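You operate a simulated robot arm through the tools that you are given. There is no shell and no other tool. Be economical: measure what you need, move in short steps, check, and stop when the job is done.

The job below is to be done with a simulated robot arm. You get a single attempt, and the scene is never put back.

## Task
Sand the rough patch off the plant stand, then wax the middle of its top.
Fine: wax with the rag; block and rag put back, wax tin sealed. A coat counts when it lies all over at full strength: go over it till it gets no stronger. What is to be rubbed or washed off counts as gone when no trace of it is left.

The check looks at the end state, three seconds after you hand in, the way a careful person would. Anything else that was tipped, shoved, dropped, spilled or broken makes it a failure.

## Robot
A 6-joint arm with a two-finger gripper, fixed in place. Base frame: the origin is at the foot of the arm, x ahead of it, y to its left, z up. Readings come in m, degrees, newtons and seconds.
Its first joint turns from -166.0 to 166.0 degrees. Payload 2.45 kg.
Tool frame: the origin (TCP) lies between the finger pads and is the grasp point; the fingertips stand 0.02 m ahead of it; z points along the fingers, y is the line along which they close. The gripper opens to 0.14 m. The gripper's body begins 0.168 m behind the TCP.
Orientation is told as [roll, pitch, yaw] about the base's x, y, z axes, in that order, counted from this pose: with the fingers straight down and closing along the base's y, the tool's x points along the base's -x, its y along +y and its z along -z.

## Interface
- The arm moves only by the tool send_rows. Its argument "steps" is a list of rows, each a list of 7 numbers: the gripper command, from -1 (shut) to 1 (fully open), values between in proportion, then the shift along the tool's x, y, z in units of 250 mm (1.0 is 250 mm), then the turn, a rotation vector about the tool's x, y, z in units of 120 degrees (1.0 is 120 degrees). In form: [[hand, dx, dy, dz, rx, ry, rz], ...]. A call has 1 to 8 rows; each row is the pose to reach, as a shift and turn from the pose commanded when the call began, along the tool's axes at that moment. A call with a number of a shift or a turn outside -1 to 1 is refused whole. Each row takes 0.2 s and may step no farther than 0.05 m and 8.6 degrees from the row before; otherwise, or with a gripper value out of range, the whole call is refused. A pose out of reach is approached as far as the arm can. The call stops where the force on the tool passes 90 N (or 10 N more than at its start, if that is more) or the arm is blocked; 0.2 s more then pass. Each finger travels about 0.045 m/s and halts on what it meets, pressing with about 34 N; the grip force reading is that of the motor and also rises with nothing between the fingers. The clock runs only during rows and for 0.2 s after the last one: add rows that repeat a pose to give the fingers time. The reply holds the time, the measured pose of the TCP, the force on the tool along the base axes, the opening and the grip force, in the units named above and with some noise, with the torque about the TCP (base axes, N m) and any sound that the robot's microphone picked up.
- Cameras (640 x 400 px; columns grow to the right, rows downward): "scene" is fixed at [0.219, 0.5005, 1.7455]; the picture's right is [-0.48, -0.88, 0.00], its down [-0.59, 0.32, -0.75] and it looks along [0.65, -0.36, -0.67] (base axes); focal length 318 px, centre (320, 200). "wrist" rides on the gripper at [0.078, 0.011, -0.209] in the tool frame; the picture's right is [-0.14, 0.99, 0.00], its down [-0.92, -0.13, -0.37] and it looks along [-0.36, -0.05, 0.93] (tool axes); focal length 280 px, centre (320, 200). There is no depth. A picture from a camera that has moved, and an enlarged one, comes with that camera's place and axes in the base frame and with its lens.
- capture(camera): a new picture of that camera. The clock stands still meanwhile.
- enlarge(camera, box): a new picture of the part [left, top, right, bottom] of that camera's present view, enlarged. The clock stands still meanwhile.
- sign_off(): hands the job in; it is judged then, once.

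Work in short steps. Places have to be worked out from the pictures, the camera data and where the tool is seen: move nearer, look again, correct. Check each grasp and each placing, and mend what went wrong. You have 120 turns and 64 pictures in all, those below and enlarged ones among them. Open the gripper and draw the arm clear of the work before you hand the job in, unless the task says otherwise; then end with one line.

The tools are called after "Request:" by a JSON object that holds its "fn" and its "kwargs". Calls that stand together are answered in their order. send_rows: Moves the arm, as the interface text tells. Its arguments: {"type":"object","properties":{"steps":{"type":"array"}},"required":["steps"]} The other tools are called the same way: capture (camera) takes a picture; enlarge (camera, box) takes an enlarged picture of a part of a camera's view; sign_off () hands the job in.

At the start:

```text
time: 0.0
tool_pos: [0.6668, -0.2689, 1.3281]
orientation: [0.0, 0.0, 0.0]
contact_force: [0.5, -0.6, 0.3]
ft_torque: [0.0, -0.01, 0.01]
width: 0.14
grip_force: 0.0
```

scene: 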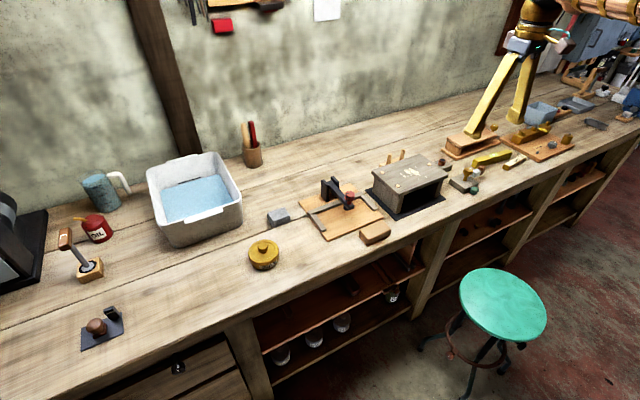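
wrist: 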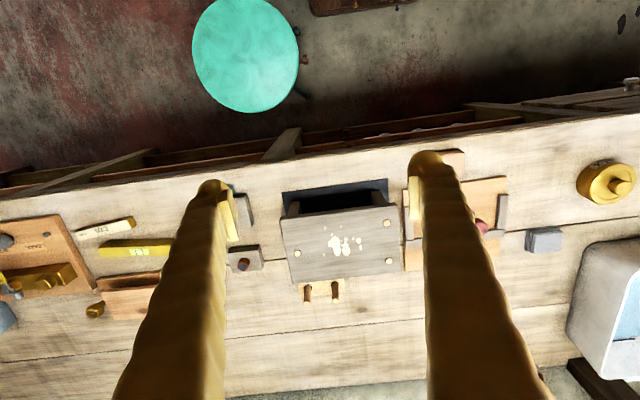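

I'll start by looking closely at the work area around the plant stand in the scene view and in the wrist view.

Request:
{"fn": "enlarge", "kwargs": {"camera": "scene", "box": [240, 130, 460, 268]}}

Request:
{"fn": "enlarge", "kwargs": {"camera": "wrist", "box": [220, 130, 640, 330]}}

Request:
{"fn": "enlarge", "kwargs": {"camera": "scene", "box": [420, 90, 640, 228]}}

```text
2.90 times, centred on (350, 199) of scene
camera zoom: at [0.219, 0.5005, 1.7455], right [-0.48, -0.88, 0.0], down [-0.59, 0.32, -0.75], along [0.65, -0.36, -0.67], focal length 921 px, centre (233, 203)
```

zoom: 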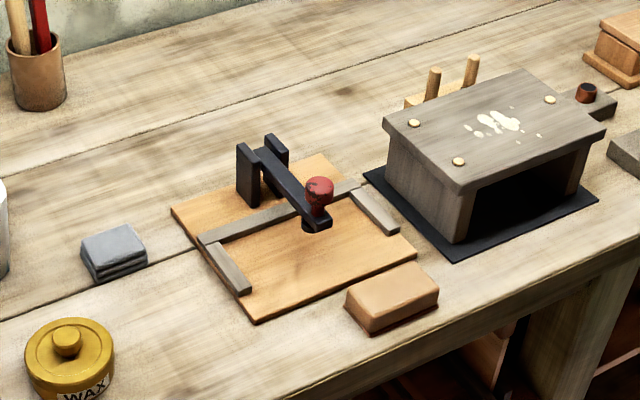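

```text
1.52 times, centred on (430, 230) of wrist
camera zoom: at [0.5876, -0.259, 1.5377], right [0.14, 0.99, 0.0], down [0.92, -0.13, 0.37], along [0.36, -0.05, -0.93], focal length 427 px, centre (152, 154)
```

zoom: 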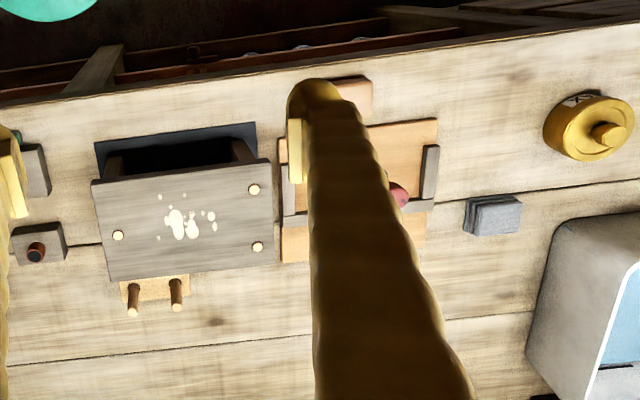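

```text
2.90 times, centred on (530, 159) of scene
camera zoom: at [0.219, 0.5005, 1.7455], right [-0.48, -0.88, 0.0], down [-0.59, 0.32, -0.75], along [0.65, -0.36, -0.67], focal length 921 px, centre (-289, 319)
```

zoom: 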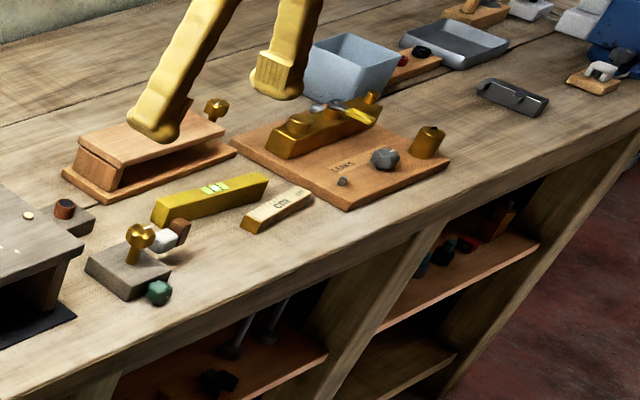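

The stand top appears to be near (0.89, -0.26, 1.02) and the wax tin knob near (0.868, 0.347, 0.967). I'll move left for a better view of the block, rag and tin.

Request:
{"fn": "send_rows", "kwargs": {"steps": [[1, 0, 0.2, 0, 0, 0, 0], [1, 0, 0.4, 0, 0, 0, 0], [1, 0, 0.6, 0.0, 0, 0, 0], [1, 0, 0.8, 0.0, 0, 0, 0], [1, 0, 1.0, 0.0, 0, 0, 0]]}}

Request:
{"fn": "capture", "kwargs": {"camera": "wrist"}}

```text
time: 1.2
tool_pos: [0.6634, -0.0181, 1.3259]
orientation: [0.0, -0.1, 0.0]
contact_force: [0.7, 0.1, -0.6]
ft_torque: [0.01, 0.01, 0.01]
width: 0.1401
grip_force: 0.1
```

```text
58 pictures are left
camera wrist: at [0.5844, -0.0076, 1.5352], right [0.14, 0.99, 0.0], down [0.92, -0.13, 0.37], along [0.37, -0.05, -0.93], focal length 280 px, centre (320, 200)
```

wrist: 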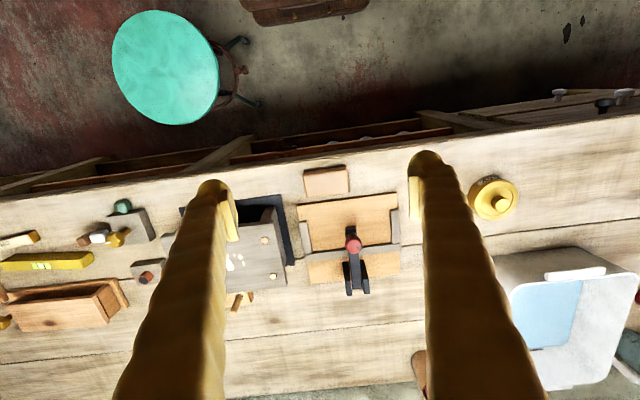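

The tan block appears near (0.775, -0.02, top 0.943), longer along y. I'll go lower above it for a closer look.

Request:
{"fn": "send_rows", "kwargs": {"steps": [[1, -0.1, 0, 0.16, 0, 0, 0], [1, -0.2, 0, 0.33, 0, 0, 0], [1, -0.3, 0, 0.49, 0, 0, 0], [1, -0.4, 0, 0.65, 0, 0, 0], [1, -0.43, 0, 0.8, 0, 0, 0]]}}

Request:
{"fn": "capture", "kwargs": {"camera": "wrist"}}

```text
time: 2.4
tool_pos: [0.7749, -0.0198, 1.1274]
orientation: [0.1, 0.1, 0.1]
contact_force: [-0.6, -0.8, -0.1]
ft_torque: [0.0, -0.01, 0.0]
width: 0.1401
grip_force: 0.0
```

```text
57 pictures are left
camera wrist: at [0.6966, -0.0102, 1.3361], right [0.14, 0.99, 0.0], down [0.92, -0.13, 0.37], along [0.37, -0.05, -0.93], focal length 280 px, centre (320, 200)
```

wrist: 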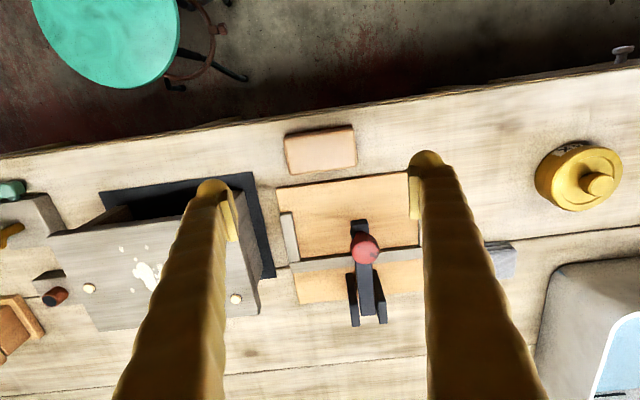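

The block is centred under the tool. Lowering with the gripper open to straddle it along y, then closing.

Request:
{"fn": "send_rows", "kwargs": {"steps": [[1, 0, 0, 0.2, 0, 0, 0], [1, 0, 0, 0.4, 0, 0, 0], [1, 0, 0, 0.55, 0, 0, 0], [1, 0, 0, 0.65, 0, 0, 0], [1, 0, 0, 0.72, 0, 0, 0], [1, 0, 0, 0.75, 0, 0, 0]]}}

Request:
{"fn": "capture", "kwargs": {"camera": "wrist"}}

Request:
{"fn": "enlarge", "kwargs": {"camera": "scene", "box": [300, 150, 460, 250]}}

```text
time: 3.8
tool_pos: [0.7752, -0.0188, 0.9417]
orientation: [0.0, -0.1, 0.0]
contact_force: [-0.5, 0.2, 1.7]
ft_torque: [0.01, 0.01, -0.01]
width: 0.1402
grip_force: 0.1
```

```text
56 pictures are left
camera wrist: at [0.696, -0.0086, 1.1497], right [0.14, 0.99, 0.0], down [0.92, -0.13, 0.37], along [0.36, -0.05, -0.93], focal length 280 px, centre (320, 200)
```

wrist: 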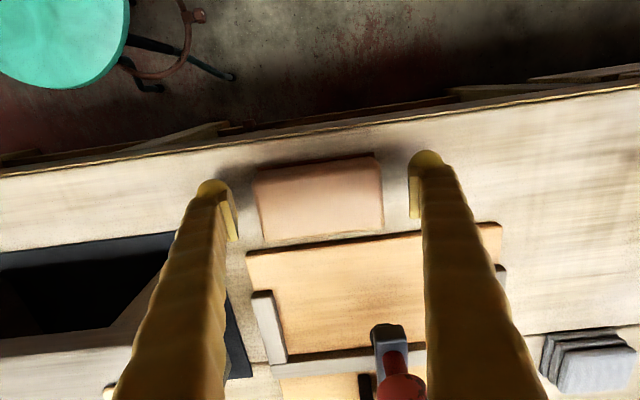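

```text
4.00 times, centred on (380, 200) of scene
camera zoom: at [0.219, 0.5005, 1.7455], right [-0.48, -0.88, 0.0], down [-0.59, 0.32, -0.75], along [0.65, -0.36, -0.67], focal length 1272 px, centre (80, 200)
```

zoom: 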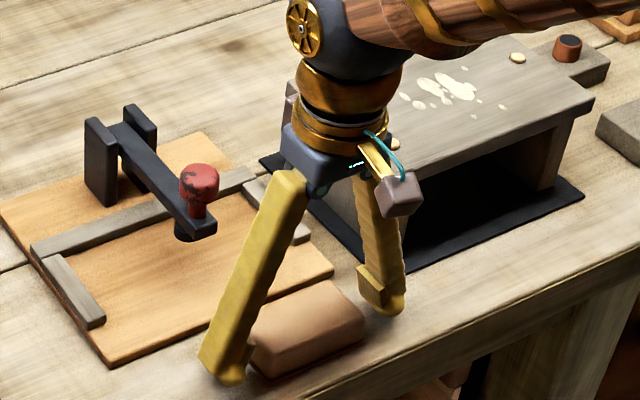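

The fingers straddle the block, with tips about 1 cm above the bench. Closing now.

Request:
{"fn": "send_rows", "kwargs": {"steps": [[-1, 0, 0, 0, 0, 0, 0], [-1, 0, 0, 0, 0, 0, 0], [-1, 0, 0, 0, 0, 0, 0], [-1, 0, 0, 0, 0, 0, 0], [-1, 0, 0, 0, 0, 0, 0]]}}

```text
time: 5.0
tool_pos: [0.7738, -0.0215, 0.9406]
orientation: [0.0, 0.0, 0.0]
contact_force: [0.2, 0.8, 0.8]
ft_torque: [0.05, -0.01, -0.01]
width: 0.1024
grip_force: 33.4
```

Gripped at width 0.102. Lifting well above the stand.

Request:
{"fn": "send_rows", "kwargs": {"steps": [[-1, 0, 0, -0.1, 0, 0, 0], [-1, 0, 0, -0.25, 0, 0, 0], [-1, 0, 0, -0.45, 0, 0, 0], [-1, 0, 0, -0.65, 0, 0, 0], [-1, 0, 0, -0.8, 0, 0, 0], [-1, -0.15, -0.12, -0.8, 0, 0, 0], [-1, -0.15, -0.3, -0.8, 0, 0, 0], [-1, -0.15, -0.48, -0.8, 0, 0, 0]]}}

Request:
{"fn": "capture", "kwargs": {"camera": "wrist"}}

Request:
{"fn": "enlarge", "kwargs": {"camera": "scene", "box": [320, 100, 500, 212]}}

```text
time: 6.8
tool_pos: [0.8139, -0.1387, 1.1403]
orientation: [-0.1, 0.0, 0.0]
contact_force: [0.0, 0.3, -1.5]
ft_torque: [0.01, 0.02, 0.01]
width: 0.1021
grip_force: 33.7
```

```text
54 pictures are left
camera wrist: at [0.7363, -0.1276, 1.3493], right [0.14, 0.99, 0.0], down [0.92, -0.13, 0.37], along [0.36, -0.05, -0.93], focal length 280 px, centre (320, 200)
```

wrist: 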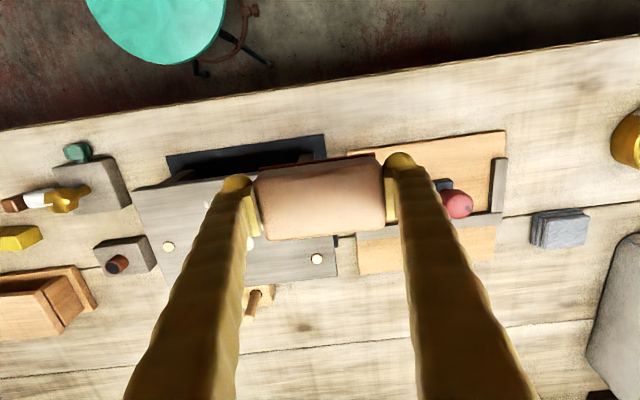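

```text
3.56 times, centred on (410, 156) of scene
camera zoom: at [0.219, 0.5005, 1.7455], right [-0.48, -0.88, 0.0], down [-0.59, 0.32, -0.75], along [0.65, -0.36, -0.67], focal length 1130 px, centre (0, 356)
```

zoom: 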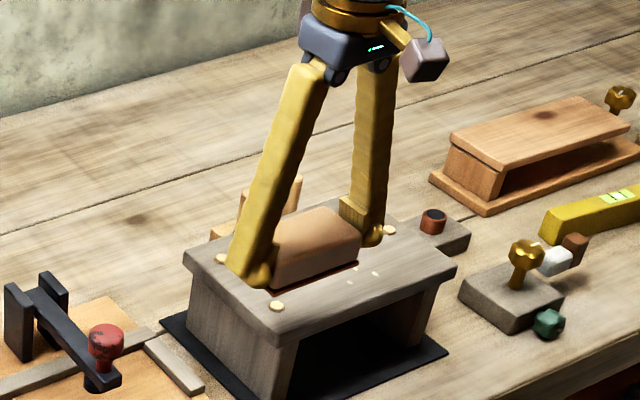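

The block's dark underside is the abrasive. The patch spans about x 0.845–0.91, y −0.225 to −0.305 on a top at z≈1.02. I'll move above it and come down to just over the surface.

Request:
{"fn": "send_rows", "kwargs": {"steps": [[-1, -0.1, -0.15, 0, 0, 0, 0], [-1, -0.2, -0.3, 0, 0, 0, 0], [-1, -0.264, -0.4, 0, 0, 0, 0], [-1, -0.264, -0.505, 0.05, 0, 0, 0], [-1, -0.264, -0.505, 0.15, 0, 0, 0], [-1, -0.264, -0.505, 0.24, 0, 0, 0], [-1, -0.264, -0.505, 0.28, 0, 0, 0]]}}

Request:
{"fn": "enlarge", "kwargs": {"camera": "scene", "box": [340, 110, 480, 198]}}

```text
time: 8.4
tool_pos: [0.8772, -0.2681, 1.0732]
orientation: [0.0, 0.0, 0.0]
contact_force: [0.5, 0.2, -0.6]
ft_torque: [-0.02, 0.01, -0.02]
width: 0.102
grip_force: 33.7
```

```text
4.55 times, centred on (410, 154) of scene
camera zoom: at [0.219, 0.5005, 1.7455], right [-0.48, -0.88, 0.0], down [-0.59, 0.32, -0.75], along [0.65, -0.36, -0.67], focal length 1445 px, centre (-89, 409)
```

zoom: 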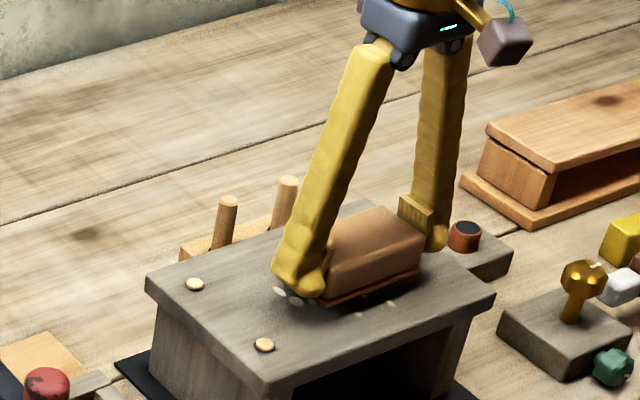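

The block is just above the patch, and the dowel heads look nearly flush. Lowering gently in millimetre steps to find contact.

Request:
{"fn": "send_rows", "kwargs": {"steps": [[-1, 0, 0, 0.02, 0, 0, 0], [-1, 0, 0, 0.032, 0, 0, 0], [-1, 0, 0, 0.04, 0, 0, 0]]}}

```text
time: 9.2
tool_pos: [0.8766, -0.2656, 1.0628]
orientation: [0.0, 0.0, 0.1]
contact_force: [-0.2, -0.2, -0.1]
ft_torque: [-0.03, 0.0, -0.02]
width: 0.1022
grip_force: 33.8
```

No contact yet; continuing down in small steps.

Request:
{"fn": "send_rows", "kwargs": {"steps": [[-1, 0, 0, 0.012, 0, 0, 0], [-1, 0, 0, 0.02, 0, 0, 0], [-1, 0, 0, 0.028, 0, 0, 0]]}}

```text
time: 10.0
tool_pos: [0.8766, -0.2662, 1.055]
orientation: [0.0, 0.0, 0.0]
contact_force: [-1.7, -2.4, 6.6]
ft_torque: [0.29, 0.01, 0.11]
width: 0.1021
grip_force: 33.9
```

Contact at TCP z≈1.055. Adding slight pressure and rubbing back and forth over the patch.

Request:
{"fn": "send_rows", "kwargs": {"steps": [[-1, 0, 0, 0.006, 0, 0, 0], [-1, -0.1, 0, 0.006, 0, 0, 0], [-1, 0, 0, 0.006, 0, 0, 0], [-1, 0.12, 0, 0.006, 0, 0, 0], [-1, 0, 0, 0.006, 0, 0, 0], [-1, -0.1, 0, 0.006, 0, 0, 0], [-1, 0, 0, 0.006, 0, 0, 0]]}}

```text
time: 11.6
tool_pos: [0.8756, -0.2656, 1.0542]
orientation: [0.0, -0.1, 0.0]
contact_force: [11.3, -1.1, 24.4]
ft_torque: [-0.01, -0.01, -0.01]
width: 0.1029
grip_force: 34.3
```

Pressing at about 24 N with 11 N drag; checking that the stand holds still.

Request:
{"fn": "enlarge", "kwargs": {"camera": "scene", "box": [340, 110, 480, 198]}}

```text
4.55 times, centred on (410, 154) of scene
camera zoom: at [0.219, 0.5005, 1.7455], right [-0.48, -0.88, 0.0], down [-0.59, 0.32, -0.75], along [0.65, -0.36, -0.67], focal length 1445 px, centre (-89, 409)
```

zoom: 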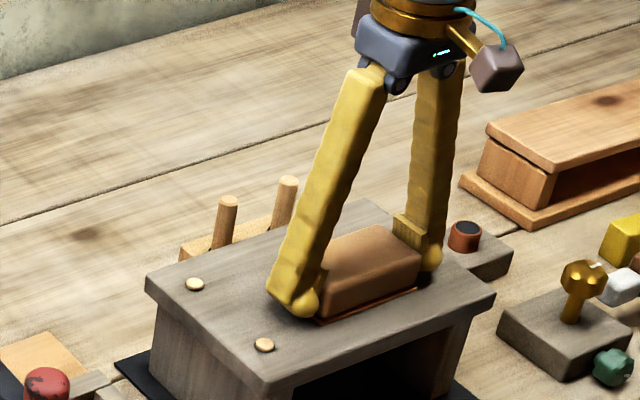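

The stand hasn't moved. More strokes, shifted in y both ways to cover the whole patch.

Request:
{"fn": "send_rows", "kwargs": {"steps": [[-1, 0, 0.08, 0, 0, 0, 0], [-1, -0.11, 0.08, 0, 0, 0, 0], [-1, 0, 0.08, 0, 0, 0, 0], [-1, 0.13, 0.08, 0, 0, 0, 0], [-1, 0.13, 0, 0, 0, 0, 0], [-1, 0, 0, 0, 0, 0, 0], [-1, -0.11, 0, 0, 0, 0, 0], [-1, -0.11, -0.06, 0, 0, 0, 0]]}}

Request:
{"fn": "send_rows", "kwargs": {"steps": [[-1, 0.12, 0, 0, 0, 0, 0], [-1, 0.24, 0, 0, 0, 0, 0], [-1, 0.12, 0, 0, 0, 0, 0], [-1, 0, 0, 0, 0, 0, 0], [-1, 0, 0.08, 0, 0, 0, 0], [-1, 0.12, 0.08, 0, 0, 0, 0], [-1, 0.24, 0.08, 0, 0, 0, 0], [-1, 0.11, 0.06, 0, 0, 0, 0]]}}

Request:
{"fn": "send_rows", "kwargs": {"steps": [[-1, 0, 0, -0.04, 0, 0, 0], [-1, 0, 0, -0.2, 0, 0, 0], [-1, 0, 0.15, -0.4, 0, 0, 0], [-1, 0.1, 0.3, -0.4, 0, 0, 0], [-1, 0.25, 0.45, -0.4, 0, 0, 0], [-1, 0.4, 0.5, -0.4, 0, 0, 0]]}}

Request:
{"fn": "enlarge", "kwargs": {"camera": "scene", "box": [340, 110, 480, 198]}}

```text
time: 13.4
tool_pos: [0.9029, -0.2788, 1.0529]
orientation: [0.0, -0.1, 0.0]
contact_force: [4.9, 16.2, 38.6]
ft_torque: [0.1, 0.37, -0.39]
width: 0.1025
grip_force: 34.3
```

```text
time: 15.2
tool_pos: [0.8781, -0.2661, 1.0505]
orientation: [0.0, 0.0, 0.0]
contact_force: [0.4, 0.4, -0.4]
ft_torque: [0.0, 0.0, -0.02]
width: 0.1045
grip_force: 34.3
```

```text
refused: row 3 steps farther than a row can; nothing moved
```

```text
4.55 times, centred on (410, 154) of scene
camera zoom: at [0.219, 0.5005, 1.7455], right [-0.48, -0.88, 0.0], down [-0.59, 0.32, -0.75], along [0.65, -0.36, -0.67], focal length 1445 px, centre (-89, 409)
```

zoom: 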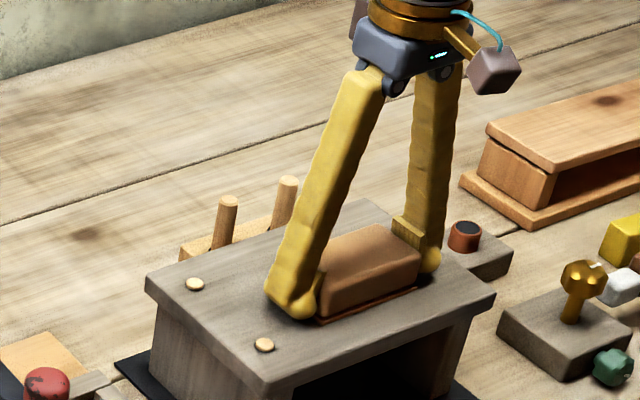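

Force dropped to zero and the width rose to 0.1045, so the block slipped a little in the grip. Lifting away to look at the patch and the block.

Request:
{"fn": "send_rows", "kwargs": {"steps": [[-1, 0, 0, -0.04, 0, 0, 0], [-1, 0, 0, -0.2, 0, 0, 0], [-1, 0, 0.0, -0.35, 0, 0, 0], [-1, 0.1, 0.1, -0.4, 0, 0, 0], [-1, 0.2, 0.25, -0.4, 0, 0, 0], [-1, 0.3, 0.4, -0.4, 0, 0, 0], [-1, 0.38, 0.55, -0.4, 0, 0, 0], [-1, 0.4, 0.74, -0.4, 0, 0, 0]]}}

Request:
{"fn": "enlarge", "kwargs": {"camera": "scene", "box": [320, 100, 480, 200]}}

Request:
{"fn": "capture", "kwargs": {"camera": "wrist"}}

```text
time: 17.0
tool_pos: [0.7744, -0.0799, 1.1531]
orientation: [0.0, 0.0, 0.0]
contact_force: [0.7, 0.2, -1.0]
ft_torque: [0.02, 0.03, 0.0]
width: 0.1043
grip_force: 33.7
```

```text
4.00 times, centred on (400, 150) of scene
camera zoom: at [0.219, 0.5005, 1.7455], right [-0.48, -0.88, 0.0], down [-0.59, 0.32, -0.75], along [0.65, -0.36, -0.67], focal length 1272 px, centre (0, 400)
```

zoom: 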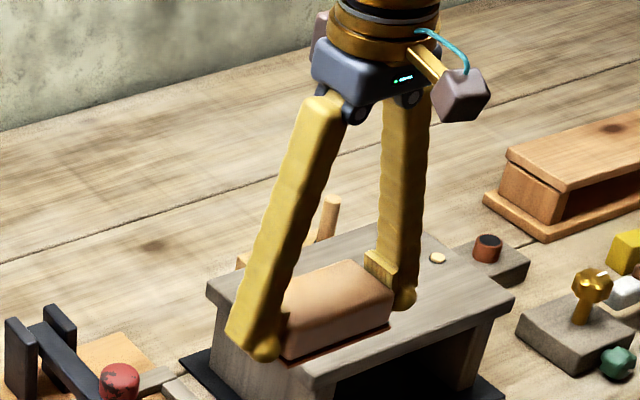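

```text
48 pictures are left
camera wrist: at [0.6961, -0.0705, 1.3626], right [0.14, 0.99, 0.0], down [0.92, -0.13, 0.37], along [0.36, -0.05, -0.93], focal length 280 px, centre (320, 200)
```

wrist: 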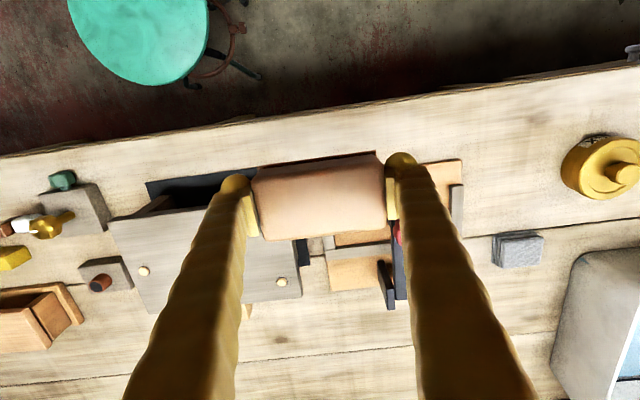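

The visible part looks clean; moving further aside to see all of the top before setting the block down.

Request:
{"fn": "send_rows", "kwargs": {"steps": [[-1, 0, 0.18, 0, 0, 0, 0], [-1, 0, 0.36, 0, 0, 0, 0], [-1, 0, 0.54, 0, 0, 0, 0], [-1, 0, 0.7, 0, 0, 0, 0]]}}

Request:
{"fn": "enlarge", "kwargs": {"camera": "scene", "box": [350, 130, 462, 200]}}

```text
time: 18.0
tool_pos: [0.775, 0.0932, 1.1506]
orientation: [0.0, 0.0, -0.1]
contact_force: [-0.6, 0.8, -2.1]
ft_torque: [-0.01, 0.03, 0.01]
width: 0.1042
grip_force: 34.0
```

```text
5.71 times, centred on (406, 165) of scene
camera zoom: at [0.219, 0.5005, 1.7455], right [-0.48, -0.88, 0.0], down [-0.59, 0.32, -0.75], along [0.65, -0.36, -0.67], focal length 1816 px, centre (-171, 400)
```

zoom: 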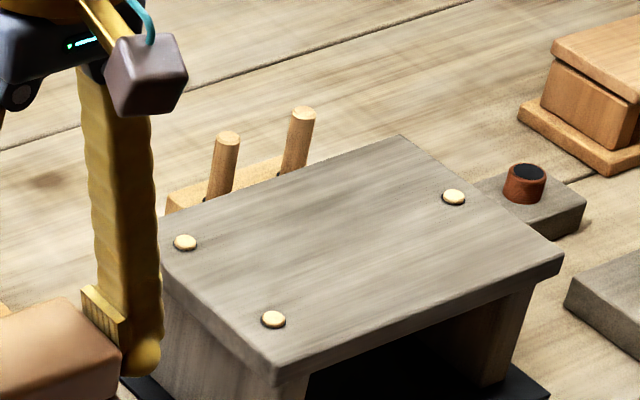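

The patch is entirely gone. Now returning the block to (0.774, -0.0215).

Request:
{"fn": "send_rows", "kwargs": {"steps": [[-1, 0, -0.18, 0, 0, 0, 0], [-1, 0, -0.36, 0, 0, 0, 0], [-1, 0.004, -0.459, 0.05, 0, 0, 0], [-1, 0.004, -0.459, 0.25, 0, 0, 0], [-1, 0.004, -0.459, 0.45, 0, 0, 0], [-1, 0.004, -0.459, 0.62, 0, 0, 0], [-1, 0.004, -0.459, 0.74, 0, 0, 0], [-1, 0.004, -0.459, 0.8, 0, 0, 0]]}}

Request:
{"fn": "send_rows", "kwargs": {"steps": [[-1, 0, 0, 0.016, 0, 0, 0], [-1, 0, 0, 0.026, 0, 0, 0], [-1, 0, 0, 0.032, 0, 0, 0]]}}

```text
time: 19.8
tool_pos: [0.7762, -0.0203, 0.9523]
orientation: [0.0, -0.1, 0.0]
contact_force: [0.3, -0.1, -1.3]
ft_torque: [-0.01, 0.0, -0.04]
width: 0.1042
grip_force: 34.2
```

```text
time: 20.6
tool_pos: [0.7762, -0.0203, 0.9444]
orientation: [0.0, 0.0, 0.0]
contact_force: [-0.4, 0.0, -1.1]
ft_torque: [0.01, 0.06, -0.02]
width: 0.1044
grip_force: 33.7
```

Still in the air; a few millimetres more.

Request:
{"fn": "send_rows", "kwargs": {"steps": [[-1, 0, 0, 0.01, 0, 0, 0], [-1, 0, 0, 0.018, 0, 0, 0], [-1, 0, 0, 0.024, 0, 0, 0]]}}

Request:
{"fn": "enlarge", "kwargs": {"camera": "scene", "box": [340, 200, 420, 250]}}

```text
time: 21.4
tool_pos: [0.7763, -0.0206, 0.9395]
orientation: [0.0, 0.0, 0.0]
contact_force: [0.5, 0.3, -1.3]
ft_torque: [-0.02, -0.01, 0.02]
width: 0.1039
grip_force: 33.9
```

```text
8.00 times, centred on (380, 225) of scene
camera zoom: at [0.219, 0.5005, 1.7455], right [-0.48, -0.88, 0.0], down [-0.59, 0.32, -0.75], along [0.65, -0.36, -0.67], focal length 2543 px, centre (-160, 0)
```

zoom: 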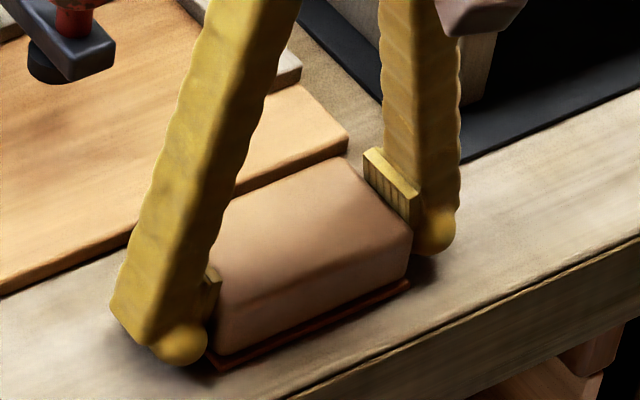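

The block is a few millimetres above the bench. Continuing down.

Request:
{"fn": "send_rows", "kwargs": {"steps": [[-1, 0, 0, 0.008, 0, 0, 0], [-1, 0, 0, 0.014, 0, 0, 0], [-1, 0, 0, 0.018, 0, 0, 0]]}}

```text
time: 22.2
tool_pos: [0.7758, -0.0209, 0.937]
orientation: [0.0, -0.3, 0.1]
contact_force: [-17.3, 6.9, 51.9]
ft_torque: [0.13, 0.58, -0.04]
width: 0.1046
grip_force: 33.7
```

Contact made (52 N). Easing up slightly and opening.

Request:
{"fn": "send_rows", "kwargs": {"steps": [[-1, 0, 0, -0.008, 0, 0, 0], [1, 0, 0, -0.008, 0, 0, 0], [1, 0, 0, -0.008, 0, 0, 0], [1, 0, 0, -0.008, 0, 0, 0], [1, 0, 0, -0.008, 0, 0, 0], [1, 0, 0, -0.008, 0, 0, 0]]}}

Request:
{"fn": "send_rows", "kwargs": {"steps": [[1, 0, 0, -0.1, 0, 0, 0], [1, 0, 0, -0.3, 0, 0, 0], [1, 0, 0, -0.5, 0, 0, 0], [1, 0, 0, -0.7, 0, 0, 0], [1, 0, 0.1, -0.83, 0, 0, 0], [1, -0.1, 0.25, -0.83, 0, 0, 0], [1, -0.2, 0.4, -0.83, 0, 0, 0], [1, -0.25, 0.59, -0.83, 0, 0, 0]]}}

Request:
{"fn": "capture", "kwargs": {"camera": "wrist"}}

Request:
{"fn": "enlarge", "kwargs": {"camera": "scene", "box": [230, 150, 450, 288]}}

```text
time: 23.6
tool_pos: [0.776, -0.0219, 0.9345]
orientation: [0.0, 0.0, 0.0]
contact_force: [0.8, 0.2, 0.4]
ft_torque: [-0.02, 0.01, -0.02]
width: 0.1399
grip_force: 0.2
```

```text
time: 25.4
tool_pos: [0.8425, 0.1258, 1.1442]
orientation: [0.1, 0.0, -0.1]
contact_force: [0.8, 0.7, 0.0]
ft_torque: [0.0, 0.0, 0.01]
width: 0.1401
grip_force: 0.1
```

```text
45 pictures are left
camera wrist: at [0.7629, 0.1368, 1.353], right [0.14, 0.99, 0.0], down [0.92, -0.13, 0.37], along [0.37, -0.05, -0.93], focal length 280 px, centre (320, 200)
```

wrist: 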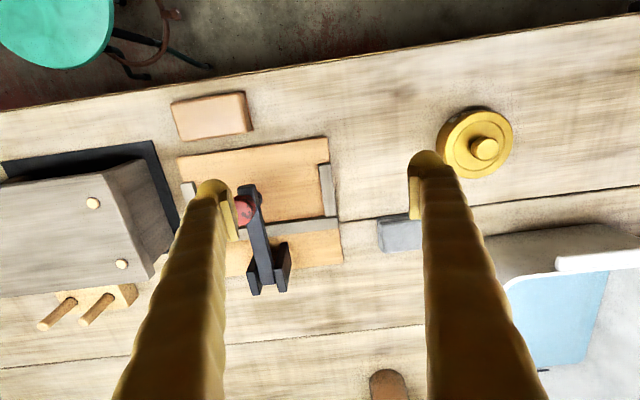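

```text
2.90 times, centred on (340, 219) of scene
camera zoom: at [0.219, 0.5005, 1.7455], right [-0.48, -0.88, 0.0], down [-0.59, 0.32, -0.75], along [0.65, -0.36, -0.67], focal length 921 px, centre (262, 145)
```

zoom: 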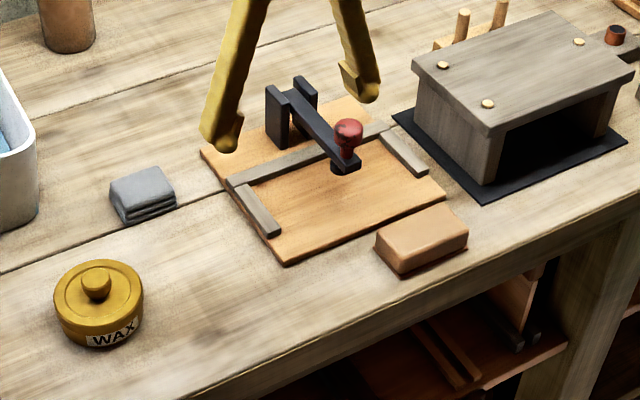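

The block is back in place, flush. Next is the tin: I judge its knob at (0.872, 0.349, 0.966), so I move above it.

Request:
{"fn": "send_rows", "kwargs": {"steps": [[1, 0, 0.18, 0, 0, 0, 0], [1, 0, 0.36, 0, 0, 0, 0], [1, 0, 0.54, 0, 0, 0, 0], [1, -0.05, 0.72, 0, 0, 0, 0], [1, -0.1, 0.89, 0, 0, 0, 0], [0, -0.11, 0.89, 0.1, 0, 0, 0], [0, -0.11, 0.89, 0.2, 0, 0, 0], [0, -0.11, 0.89, 0.3, 0, 0, 0]]}}

Request:
{"fn": "capture", "kwargs": {"camera": "wrist"}}

Request:
{"fn": "enlarge", "kwargs": {"camera": "scene", "box": [220, 200, 332, 270]}}

```text
time: 27.2
tool_pos: [0.8676, 0.35, 1.068]
orientation: [0.0, 0.0, 0.0]
contact_force: [-0.1, -0.6, 0.1]
ft_torque: [0.01, -0.01, 0.0]
width: 0.0702
grip_force: 0.1
```

```text
43 pictures are left
camera wrist: at [0.7893, 0.3601, 1.2772], right [0.14, 0.99, 0.0], down [0.92, -0.13, 0.37], along [0.36, -0.05, -0.93], focal length 280 px, centre (320, 200)
```

wrist: 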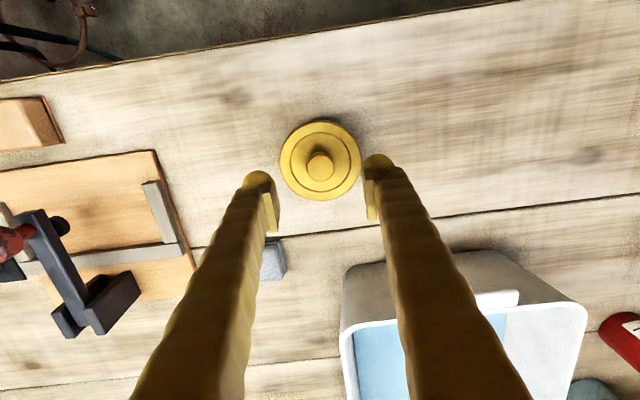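

```text
5.71 times, centred on (276, 235) of scene
camera zoom: at [0.219, 0.5005, 1.7455], right [-0.48, -0.88, 0.0], down [-0.59, 0.32, -0.75], along [0.65, -0.36, -0.67], focal length 1816 px, centre (571, 0)
```

zoom: 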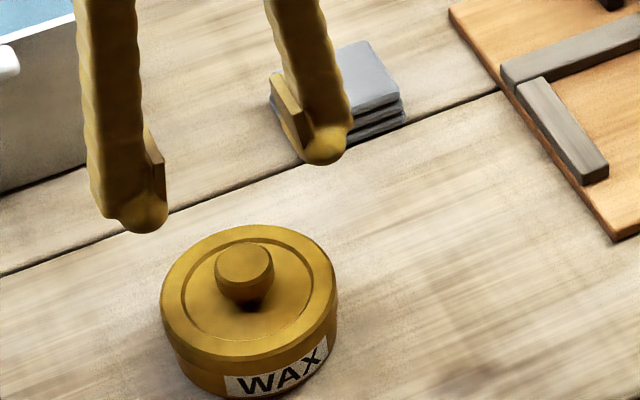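

The knob is centred beneath the tool. Descending so the tips reach the knob's neck and closing.

Request:
{"fn": "send_rows", "kwargs": {"steps": [[0, 0, 0, 0.15, 0, 0, 0], [0, 0, 0, 0.28, 0, 0, 0], [0, 0, 0, 0.36, 0, 0, 0], [0, 0, 0, 0.385, 0, 0, 0], [-1, 0, 0, 0.385, 0, 0, 0], [-1, 0, 0, 0.385, 0, 0, 0], [-1, 0, 0, 0.385, 0, 0, 0], [-1, 0, 0, 0.385, 0, 0, 0]]}}

Request:
{"fn": "enlarge", "kwargs": {"camera": "scene", "box": [220, 200, 332, 270]}}

```text
time: 29.0
tool_pos: [0.8674, 0.3506, 0.976]
orientation: [0.1, -0.3, 0.0]
contact_force: [5.1, -7.1, 88.5]
ft_torque: [-0.32, -0.14, -1.52]
width: 0.0289
grip_force: 34.3
```

```text
5.71 times, centred on (276, 235) of scene
camera zoom: at [0.219, 0.5005, 1.7455], right [-0.48, -0.88, 0.0], down [-0.59, 0.32, -0.75], along [0.65, -0.36, -0.67], focal length 1816 px, centre (571, 0)
```

zoom: 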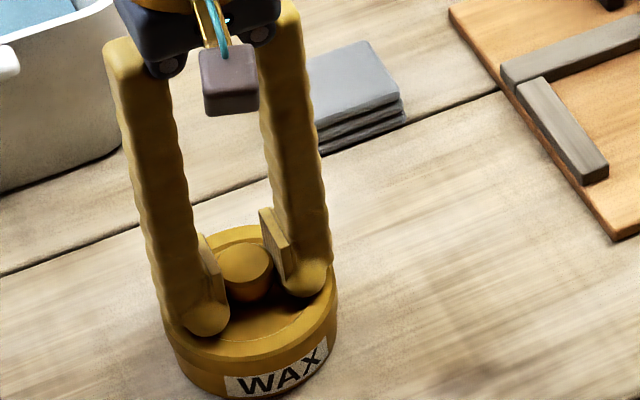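

The tips rest on the lid rim (88 N), and the knob is held at 0.029. Easing upward gently to see whether the lid lifts straight off.

Request:
{"fn": "send_rows", "kwargs": {"steps": [[-1, 0, 0, -0.016, 0, 0, 0], [-1, 0, 0, -0.024, 0, 0, 0]]}}

```text
time: 29.6
tool_pos: [0.8651, 0.3493, 0.9767]
orientation: [0.0, 0.3, 0.1]
contact_force: [-3.1, 1.0, 19.1]
ft_torque: [0.58, -0.31, 0.67]
width: 0.0287
grip_force: 33.9
```

Request:
{"fn": "send_rows", "kwargs": {"steps": [[-1, 0, 0, -0.012, 0, 0, 0], [-1, 0, 0, -0.024, 0, 0, 0]]}}

Request:
{"fn": "enlarge", "kwargs": {"camera": "scene", "box": [220, 200, 332, 270]}}

```text
time: 30.2
tool_pos: [0.8672, 0.3481, 0.9847]
orientation: [0.0, 0.1, 0.0]
contact_force: [-1.6, 0.6, 0.4]
ft_torque: [0.09, 0.29, -0.03]
width: 0.0287
grip_force: 33.5
```

```text
5.71 times, centred on (276, 235) of scene
camera zoom: at [0.219, 0.5005, 1.7455], right [-0.48, -0.88, 0.0], down [-0.59, 0.32, -0.75], along [0.65, -0.36, -0.67], focal length 1816 px, centre (571, 0)
```

zoom: 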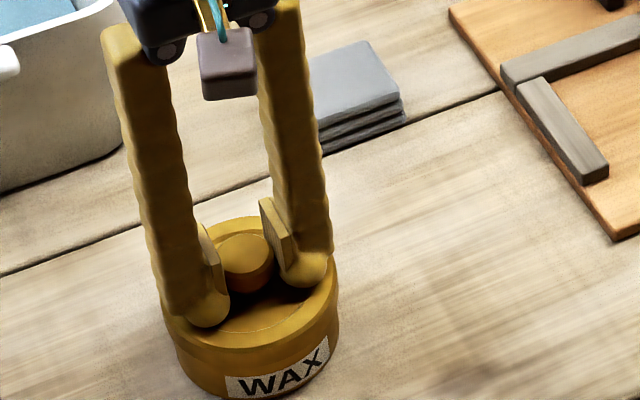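

The lid seems to be rising without resistance. Lifting a bit more and checking.

Request:
{"fn": "send_rows", "kwargs": {"steps": [[-1, 0, 0, -0.03, 0, 0, 0], [-1, 0, 0, -0.07, 0, 0, 0], [-1, 0, 0, -0.12, 0, 0, 0]]}}

Request:
{"fn": "enlarge", "kwargs": {"camera": "scene", "box": [220, 200, 332, 270]}}

```text
time: 31.0
tool_pos: [0.8657, 0.3503, 1.015]
orientation: [0.0, 0.0, 0.0]
contact_force: [0.1, -1.0, -0.6]
ft_torque: [0.03, 0.02, -0.01]
width: 0.029
grip_force: 33.2
```

```text
5.71 times, centred on (276, 235) of scene
camera zoom: at [0.219, 0.5005, 1.7455], right [-0.48, -0.88, 0.0], down [-0.59, 0.32, -0.75], along [0.65, -0.36, -0.67], focal length 1816 px, centre (571, 0)
```

zoom: 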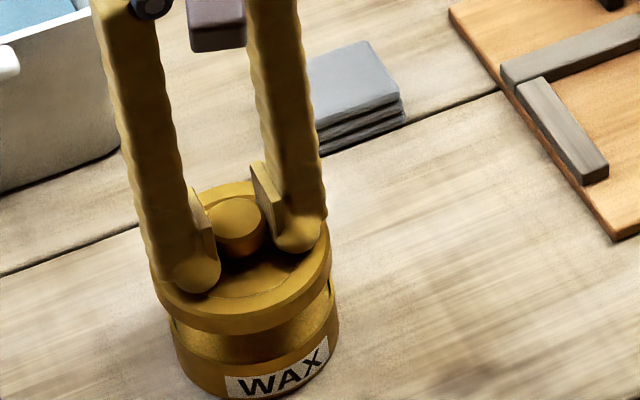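

The lid has come off cleanly. I'll set it on free bench at about (0.80, 0.215), between the board and the tin.

Request:
{"fn": "send_rows", "kwargs": {"steps": [[-1, 0, 0, -0.16, 0, 0, 0], [-1, 0.05, -0.1, -0.2, 0, 0, 0], [-1, 0.12, -0.25, -0.2, 0, 0, 0], [-1, 0.2, -0.4, -0.2, 0, 0, 0], [-1, 0.264, -0.54, -0.2, 0, 0, 0], [-1, 0.264, -0.54, -0.05, 0, 0, 0], [-1, 0.264, -0.54, 0.1, 0, 0, 0], [-1, 0.264, -0.54, 0.2, 0, 0, 0]]}}

Request:
{"fn": "enlarge", "kwargs": {"camera": "scene", "box": [220, 190, 380, 290]}}

```text
time: 32.8
tool_pos: [0.7989, 0.212, 0.965]
orientation: [0.0, 0.0, 0.0]
contact_force: [0.3, 0.5, -0.4]
ft_torque: [0.01, -0.01, -0.03]
width: 0.029
grip_force: 34.6
```

```text
4.00 times, centred on (300, 240) of scene
camera zoom: at [0.219, 0.5005, 1.7455], right [-0.48, -0.88, 0.0], down [-0.59, 0.32, -0.75], along [0.65, -0.36, -0.67], focal length 1272 px, centre (400, 40)
```

zoom: 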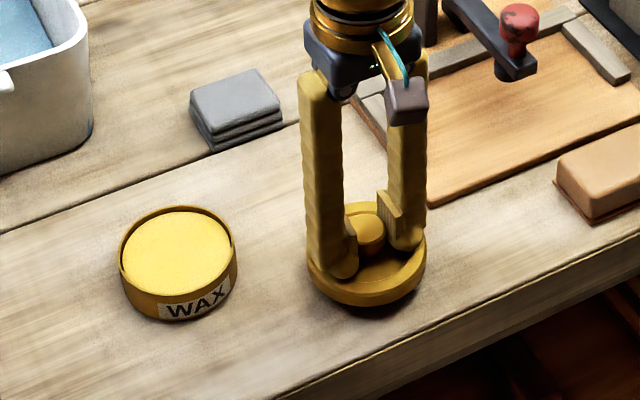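

Good clearances all round. Lowering in fine steps until contact.

Request:
{"fn": "send_rows", "kwargs": {"steps": [[-1, 0, 0, 0.02, 0, 0, 0], [-1, 0, 0, 0.035, 0, 0, 0], [-1, 0, 0, 0.045, 0, 0, 0]]}}

```text
time: 33.6
tool_pos: [0.7996, 0.2153, 0.952]
orientation: [-0.1, -0.1, 0.1]
contact_force: [1.3, 0.3, -0.1]
ft_torque: [0.0, -0.02, 0.01]
width: 0.029
grip_force: 33.7
```

Request:
{"fn": "send_rows", "kwargs": {"steps": [[-1, 0, 0, 0.012, 0, 0, 0], [-1, 0, 0, 0.02, 0, 0, 0], [-1, 0, 0, 0.026, 0, 0, 0]]}}

```text
time: 34.4
tool_pos: [0.8014, 0.2147, 0.9489]
orientation: [0.1, -0.2, 0.0]
contact_force: [-17.1, -0.7, 62.1]
ft_torque: [-0.09, 0.45, -0.02]
width: 0.029
grip_force: 33.2
```

Lid is on the bench (contact TCP z≈0.949). Easing, opening, and retreating upward.

Request:
{"fn": "send_rows", "kwargs": {"steps": [[-1, 0, 0, -0.012, 0, 0, 0], [0.1, 0, 0, -0.012, 0, 0, 0], [0.1, 0, 0, -0.012, 0, 0, 0], [0.1, 0, 0, -0.012, 0, 0, 0], [0.1, 0, 0, -0.1, 0, 0, 0], [0.1, 0, 0, -0.3, 0, 0, 0], [0.1, 0, 0, -0.5, 0, 0, 0], [0.1, 0, 0, -0.7, 0, 0, 0]]}}

Request:
{"fn": "capture", "kwargs": {"camera": "wrist"}}

Request:
{"fn": "enlarge", "kwargs": {"camera": "scene", "box": [220, 190, 380, 290]}}

```text
time: 36.2
tool_pos: [0.802, 0.2142, 1.1232]
orientation: [0.2, 0.1, 0.0]
contact_force: [0.3, 0.2, 0.0]
ft_torque: [-0.01, -0.03, 0.0]
width: 0.0771
grip_force: 0.0
```

```text
37 pictures are left
camera wrist: at [0.7243, 0.2243, 1.332], right [0.14, 0.99, 0.0], down [0.92, -0.13, 0.37], along [0.36, -0.05, -0.93], focal length 280 px, centre (320, 200)
```

wrist: 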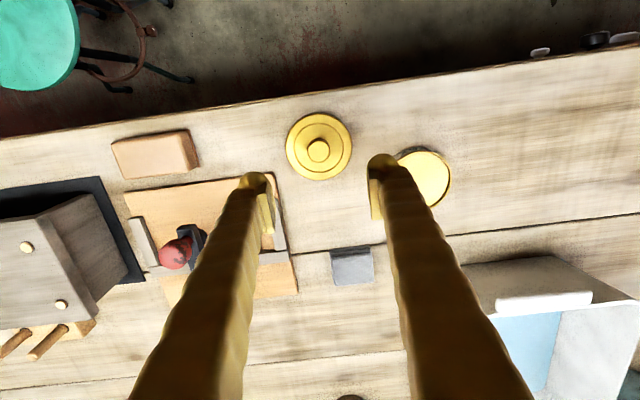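

```text
4.00 times, centred on (300, 240) of scene
camera zoom: at [0.219, 0.5005, 1.7455], right [-0.48, -0.88, 0.0], down [-0.59, 0.32, -0.75], along [0.65, -0.36, -0.67], focal length 1272 px, centre (400, 40)
```

zoom: 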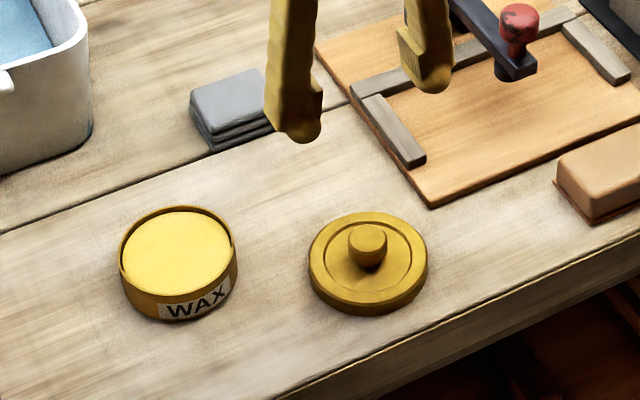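

The lid is resting safely. The rag is at about (1.01, 0.236), top ≈0.93, which is beyond the vertical reach. I'll tilt the tool 28° outward and approach above it.

Request:
{"fn": "send_rows", "kwargs": {"steps": [[0.5, -0.1, 0, 0, 0, -0.0583, 0], [0.5, -0.2, 0.03, 0, 0, -0.1167, 0], [0.5, -0.35, 0.06, 0.0, 0, -0.175, 0], [0.5, -0.5, 0.088, 0.05, 0, -0.2333, 0], [0.5, -0.65, 0.088, 0.15, 0, -0.2333, 0], [0.5, -0.72, 0.088, 0.25, 0, -0.2333, 0]]}}

Request:
{"fn": "capture", "kwargs": {"camera": "wrist"}}

Request:
{"fn": "enlarge", "kwargs": {"camera": "scene", "box": [220, 170, 332, 240]}}

```text
time: 37.6
tool_pos: [0.981, 0.2325, 1.0616]
orientation: [0.0, -28.2, 0.0]
contact_force: [-0.3, -0.2, 1.0]
ft_torque: [-0.04, 0.02, 0.01]
width: 0.105
grip_force: 0.1
```

```text
35 pictures are left
camera wrist: at [0.8123, 0.2435, 1.2087], right [0.12, 0.99, 0.06], down [0.64, -0.13, 0.76], along [0.76, -0.05, -0.65], focal length 280 px, centre (320, 200)
```

wrist: 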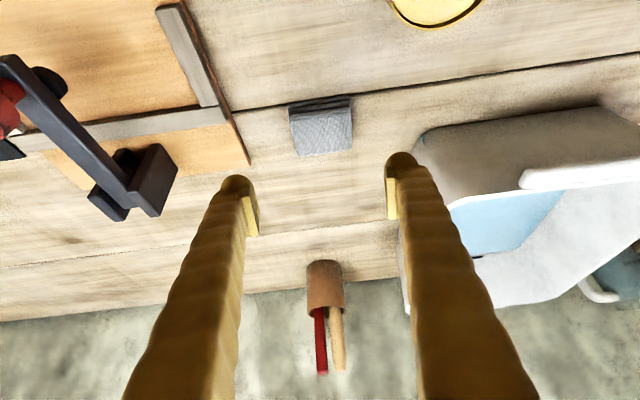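

```text
5.71 times, centred on (276, 205) of scene
camera zoom: at [0.219, 0.5005, 1.7455], right [-0.48, -0.88, 0.0], down [-0.59, 0.32, -0.75], along [0.65, -0.36, -0.67], focal length 1816 px, centre (571, 171)
```

zoom: 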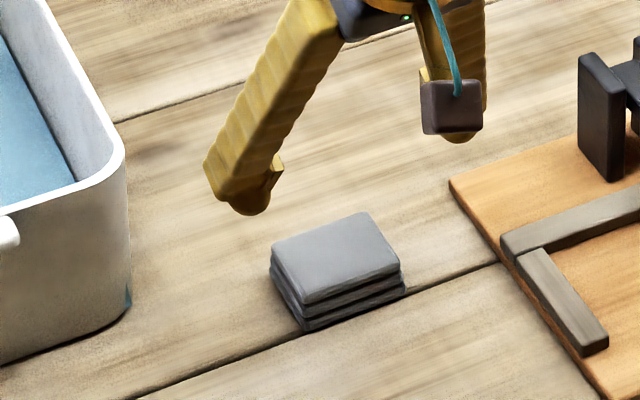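

Reachable with the tilt. Rag centre is about (1.012, 0.237). Descending partway, to z≈0.95, and checking.

Request:
{"fn": "send_rows", "kwargs": {"steps": [[0.5, 0.04, 0.006, 0.15, 0, 0, 0], [0.5, 0.08, 0.012, 0.3, 0, 0, 0], [0.5, 0.1, 0.018, 0.4, 0, 0, 0], [0.5, 0.115, 0.018, 0.446, 0, 0, 0]]}}

Request:
{"fn": "enlarge", "kwargs": {"camera": "scene", "box": [220, 170, 332, 240]}}

Request:
{"fn": "capture", "kwargs": {"camera": "wrist"}}

```text
time: 38.6
tool_pos: [1.0077, 0.2394, 0.9508]
orientation: [0.0, -27.9, 0.0]
contact_force: [0.3, -0.2, 0.9]
ft_torque: [-0.04, 0.02, 0.01]
width: 0.1052
grip_force: 0.1
```

```text
5.71 times, centred on (276, 205) of scene
camera zoom: at [0.219, 0.5005, 1.7455], right [-0.48, -0.88, 0.0], down [-0.59, 0.32, -0.75], along [0.65, -0.36, -0.67], focal length 1816 px, centre (571, 171)
```

zoom: 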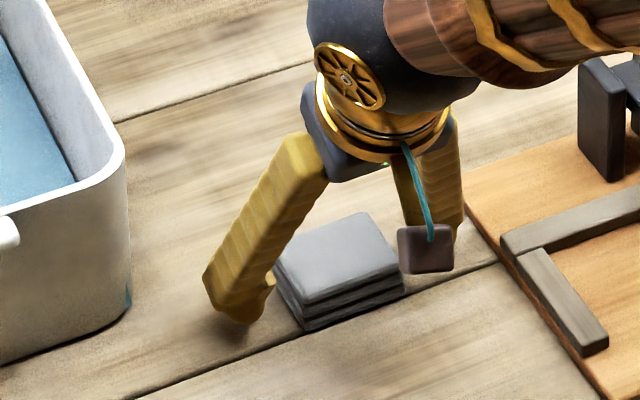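

```text
32 pictures are left
camera wrist: at [0.8405, 0.2498, 1.0977], right [0.12, 0.99, 0.06], down [0.64, -0.13, 0.76], along [0.76, -0.05, -0.65], focal length 280 px, centre (320, 200)
```

wrist: 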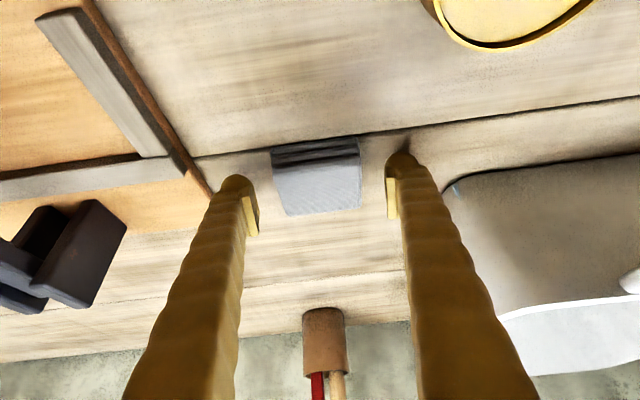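

Well centred. Lowering the last 13 mm and closing.

Request:
{"fn": "send_rows", "kwargs": {"steps": [[0.5, 0.012, 0, 0.023, 0, 0, 0], [0.5, 0.024, 0, 0.046, 0, 0, 0], [-1, 0.024, 0, 0.046, 0, 0, 0], [-1, 0.024, 0, 0.046, 0, 0, 0], [-1, 0.024, 0, 0.046, 0, 0, 0], [-1, 0.024, 0, 0.046, 0, 0, 0], [-1, 0.024, 0, 0.046, 0, 0, 0]]}}

Request:
{"fn": "enlarge", "kwargs": {"camera": "scene", "box": [220, 170, 332, 240]}}

```text
time: 40.2
tool_pos: [1.0101, 0.2395, 0.9388]
orientation: [0.0, -28.1, -0.1]
contact_force: [2.1, -6.9, 27.9]
ft_torque: [-0.31, 0.18, 0.02]
width: 0.0747
grip_force: 33.9
```

```text
5.71 times, centred on (276, 205) of scene
camera zoom: at [0.219, 0.5005, 1.7455], right [-0.48, -0.88, 0.0], down [-0.59, 0.32, -0.75], along [0.65, -0.36, -0.67], focal length 1816 px, centre (571, 171)
```

zoom: 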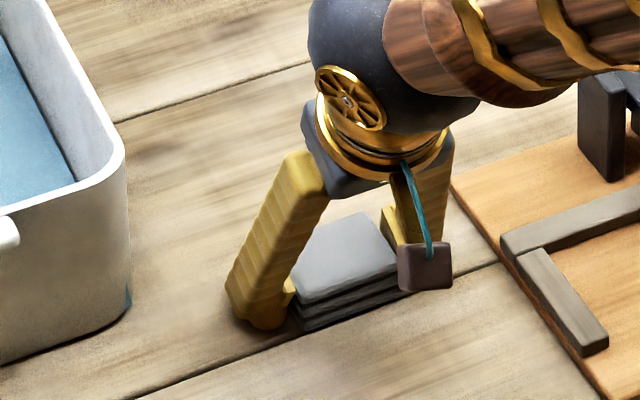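

Gripped, but the tilted finger corners touch the bench, leaving no rag below them. I'll open, rise, reduce the tilt to 18° and regrip slightly higher.

Request:
{"fn": "send_rows", "kwargs": {"steps": [[0.5, -0.004, 0, -0.007, 0, 0, 0], [0.5, -0.004, 0, -0.007, 0, 0, 0], [0.5, -0.004, 0, -0.007, 0, 0, 0], [0.5, -0.056, 0, -0.106, 0, 0, 0], [0.5, -0.056, 0, -0.106, 0, 0.0417, 0], [0.5, -0.056, 0, -0.106, 0, 0.0833, 0], [0.5, -0.056, 0, -0.106, 0, 0.0833, 0]]}}

```text
time: 41.8
tool_pos: [1.0063, 0.2397, 0.9639]
orientation: [0.0, -18.0, 0.1]
contact_force: [0.1, 0.3, -0.8]
ft_torque: [-0.02, 0.02, -0.03]
width: 0.1049
grip_force: 0.1
```

Now at 18°, still within reach. Lowering to z≈0.943 and gripping.

Request:
{"fn": "send_rows", "kwargs": {"steps": [[0.5, 0.005, -0.004, 0.045, 0, 0, 0], [0.5, 0.011, -0.004, 0.085, 0, 0, 0], [0.5, 0.011, -0.004, 0.085, 0, 0, 0], [-1, 0.011, -0.004, 0.085, 0, 0, 0], [-1, 0.011, -0.004, 0.085, 0, 0, 0], [-1, 0.011, -0.004, 0.085, 0, 0, 0], [-1, 0.011, -0.004, 0.085, 0, 0, 0]]}}

Request:
{"fn": "enlarge", "kwargs": {"camera": "scene", "box": [220, 170, 332, 240]}}

```text
time: 43.4
tool_pos: [1.0106, 0.2385, 0.9434]
orientation: [0.0, -17.9, 0.1]
contact_force: [0.6, 0.8, 0.2]
ft_torque: [-0.01, -0.02, 0.0]
width: 0.0711
grip_force: 34.0
```

```text
5.71 times, centred on (276, 205) of scene
camera zoom: at [0.219, 0.5005, 1.7455], right [-0.48, -0.88, 0.0], down [-0.59, 0.32, -0.75], along [0.65, -0.36, -0.67], focal length 1816 px, centre (571, 171)
```

zoom: 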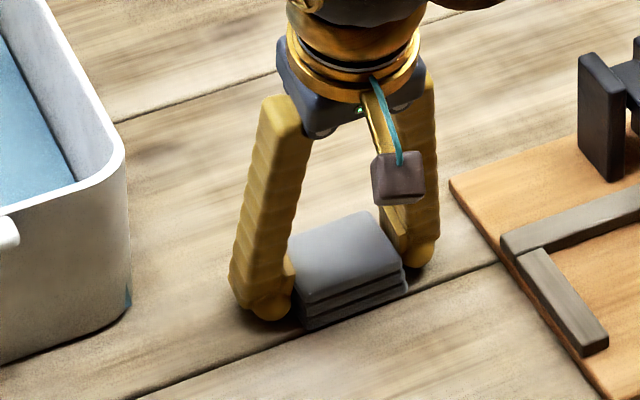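

Held at 0.071 with no bench force. Lifting and carrying to above the tin.

Request:
{"fn": "send_rows", "kwargs": {"steps": [[-1, -0.03, 0, -0.09, 0, 0, 0], [-1, -0.074, 0, -0.228, 0, 0, 0], [-1, -0.11, 0, -0.35, 0, 0, 0], [-1, -0.148, 0, -0.457, 0, 0, 0], [-1, -0.012, 0.11, -0.501, 0, 0, 0], [-1, 0.125, 0.221, -0.546, 0, 0, 0], [-1, 0.262, 0.332, -0.59, 0, 0, 0], [-1, 0.398, 0.442, -0.634, 0, 0, 0]]}}

Request:
{"fn": "capture", "kwargs": {"camera": "wrist"}}

Request:
{"fn": "enlarge", "kwargs": {"camera": "scene", "box": [210, 180, 338, 260]}}

```text
time: 45.2
tool_pos: [0.8681, 0.3505, 1.0657]
orientation: [0.0, -18.0, -0.1]
contact_force: [0.7, 1.4, -0.4]
ft_torque: [-0.04, 0.02, 0.01]
width: 0.0714
grip_force: 34.3
```

```text
29 pictures are left
camera wrist: at [0.7289, 0.3608, 1.24], right [0.13, 0.99, 0.04], down [0.76, -0.13, 0.64], along [0.63, -0.05, -0.77], focal length 280 px, centre (320, 200)
```

wrist: 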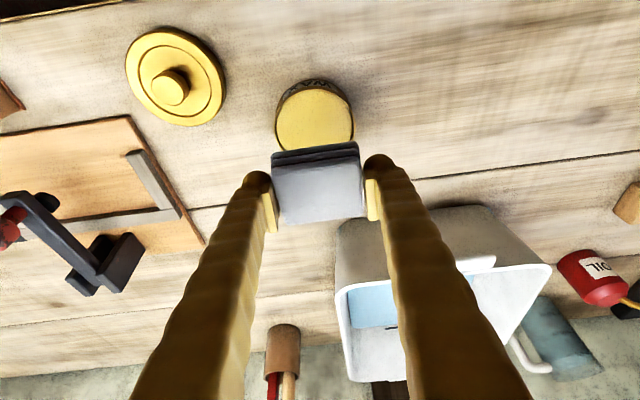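

```text
5.00 times, centred on (274, 220) of scene
camera zoom: at [0.219, 0.5005, 1.7455], right [-0.48, -0.88, 0.0], down [-0.59, 0.32, -0.75], along [0.65, -0.36, -0.67], focal length 1589 px, centre (550, 100)
```

zoom: 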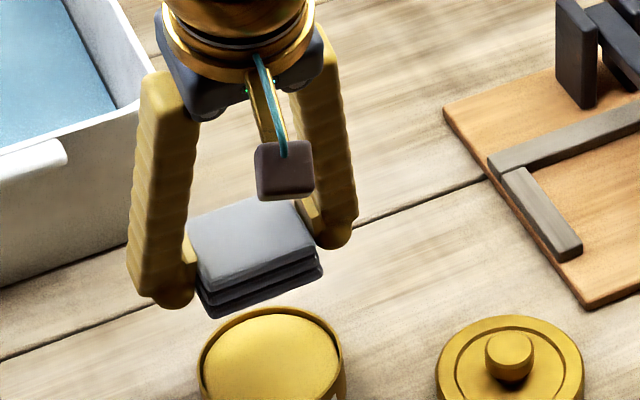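

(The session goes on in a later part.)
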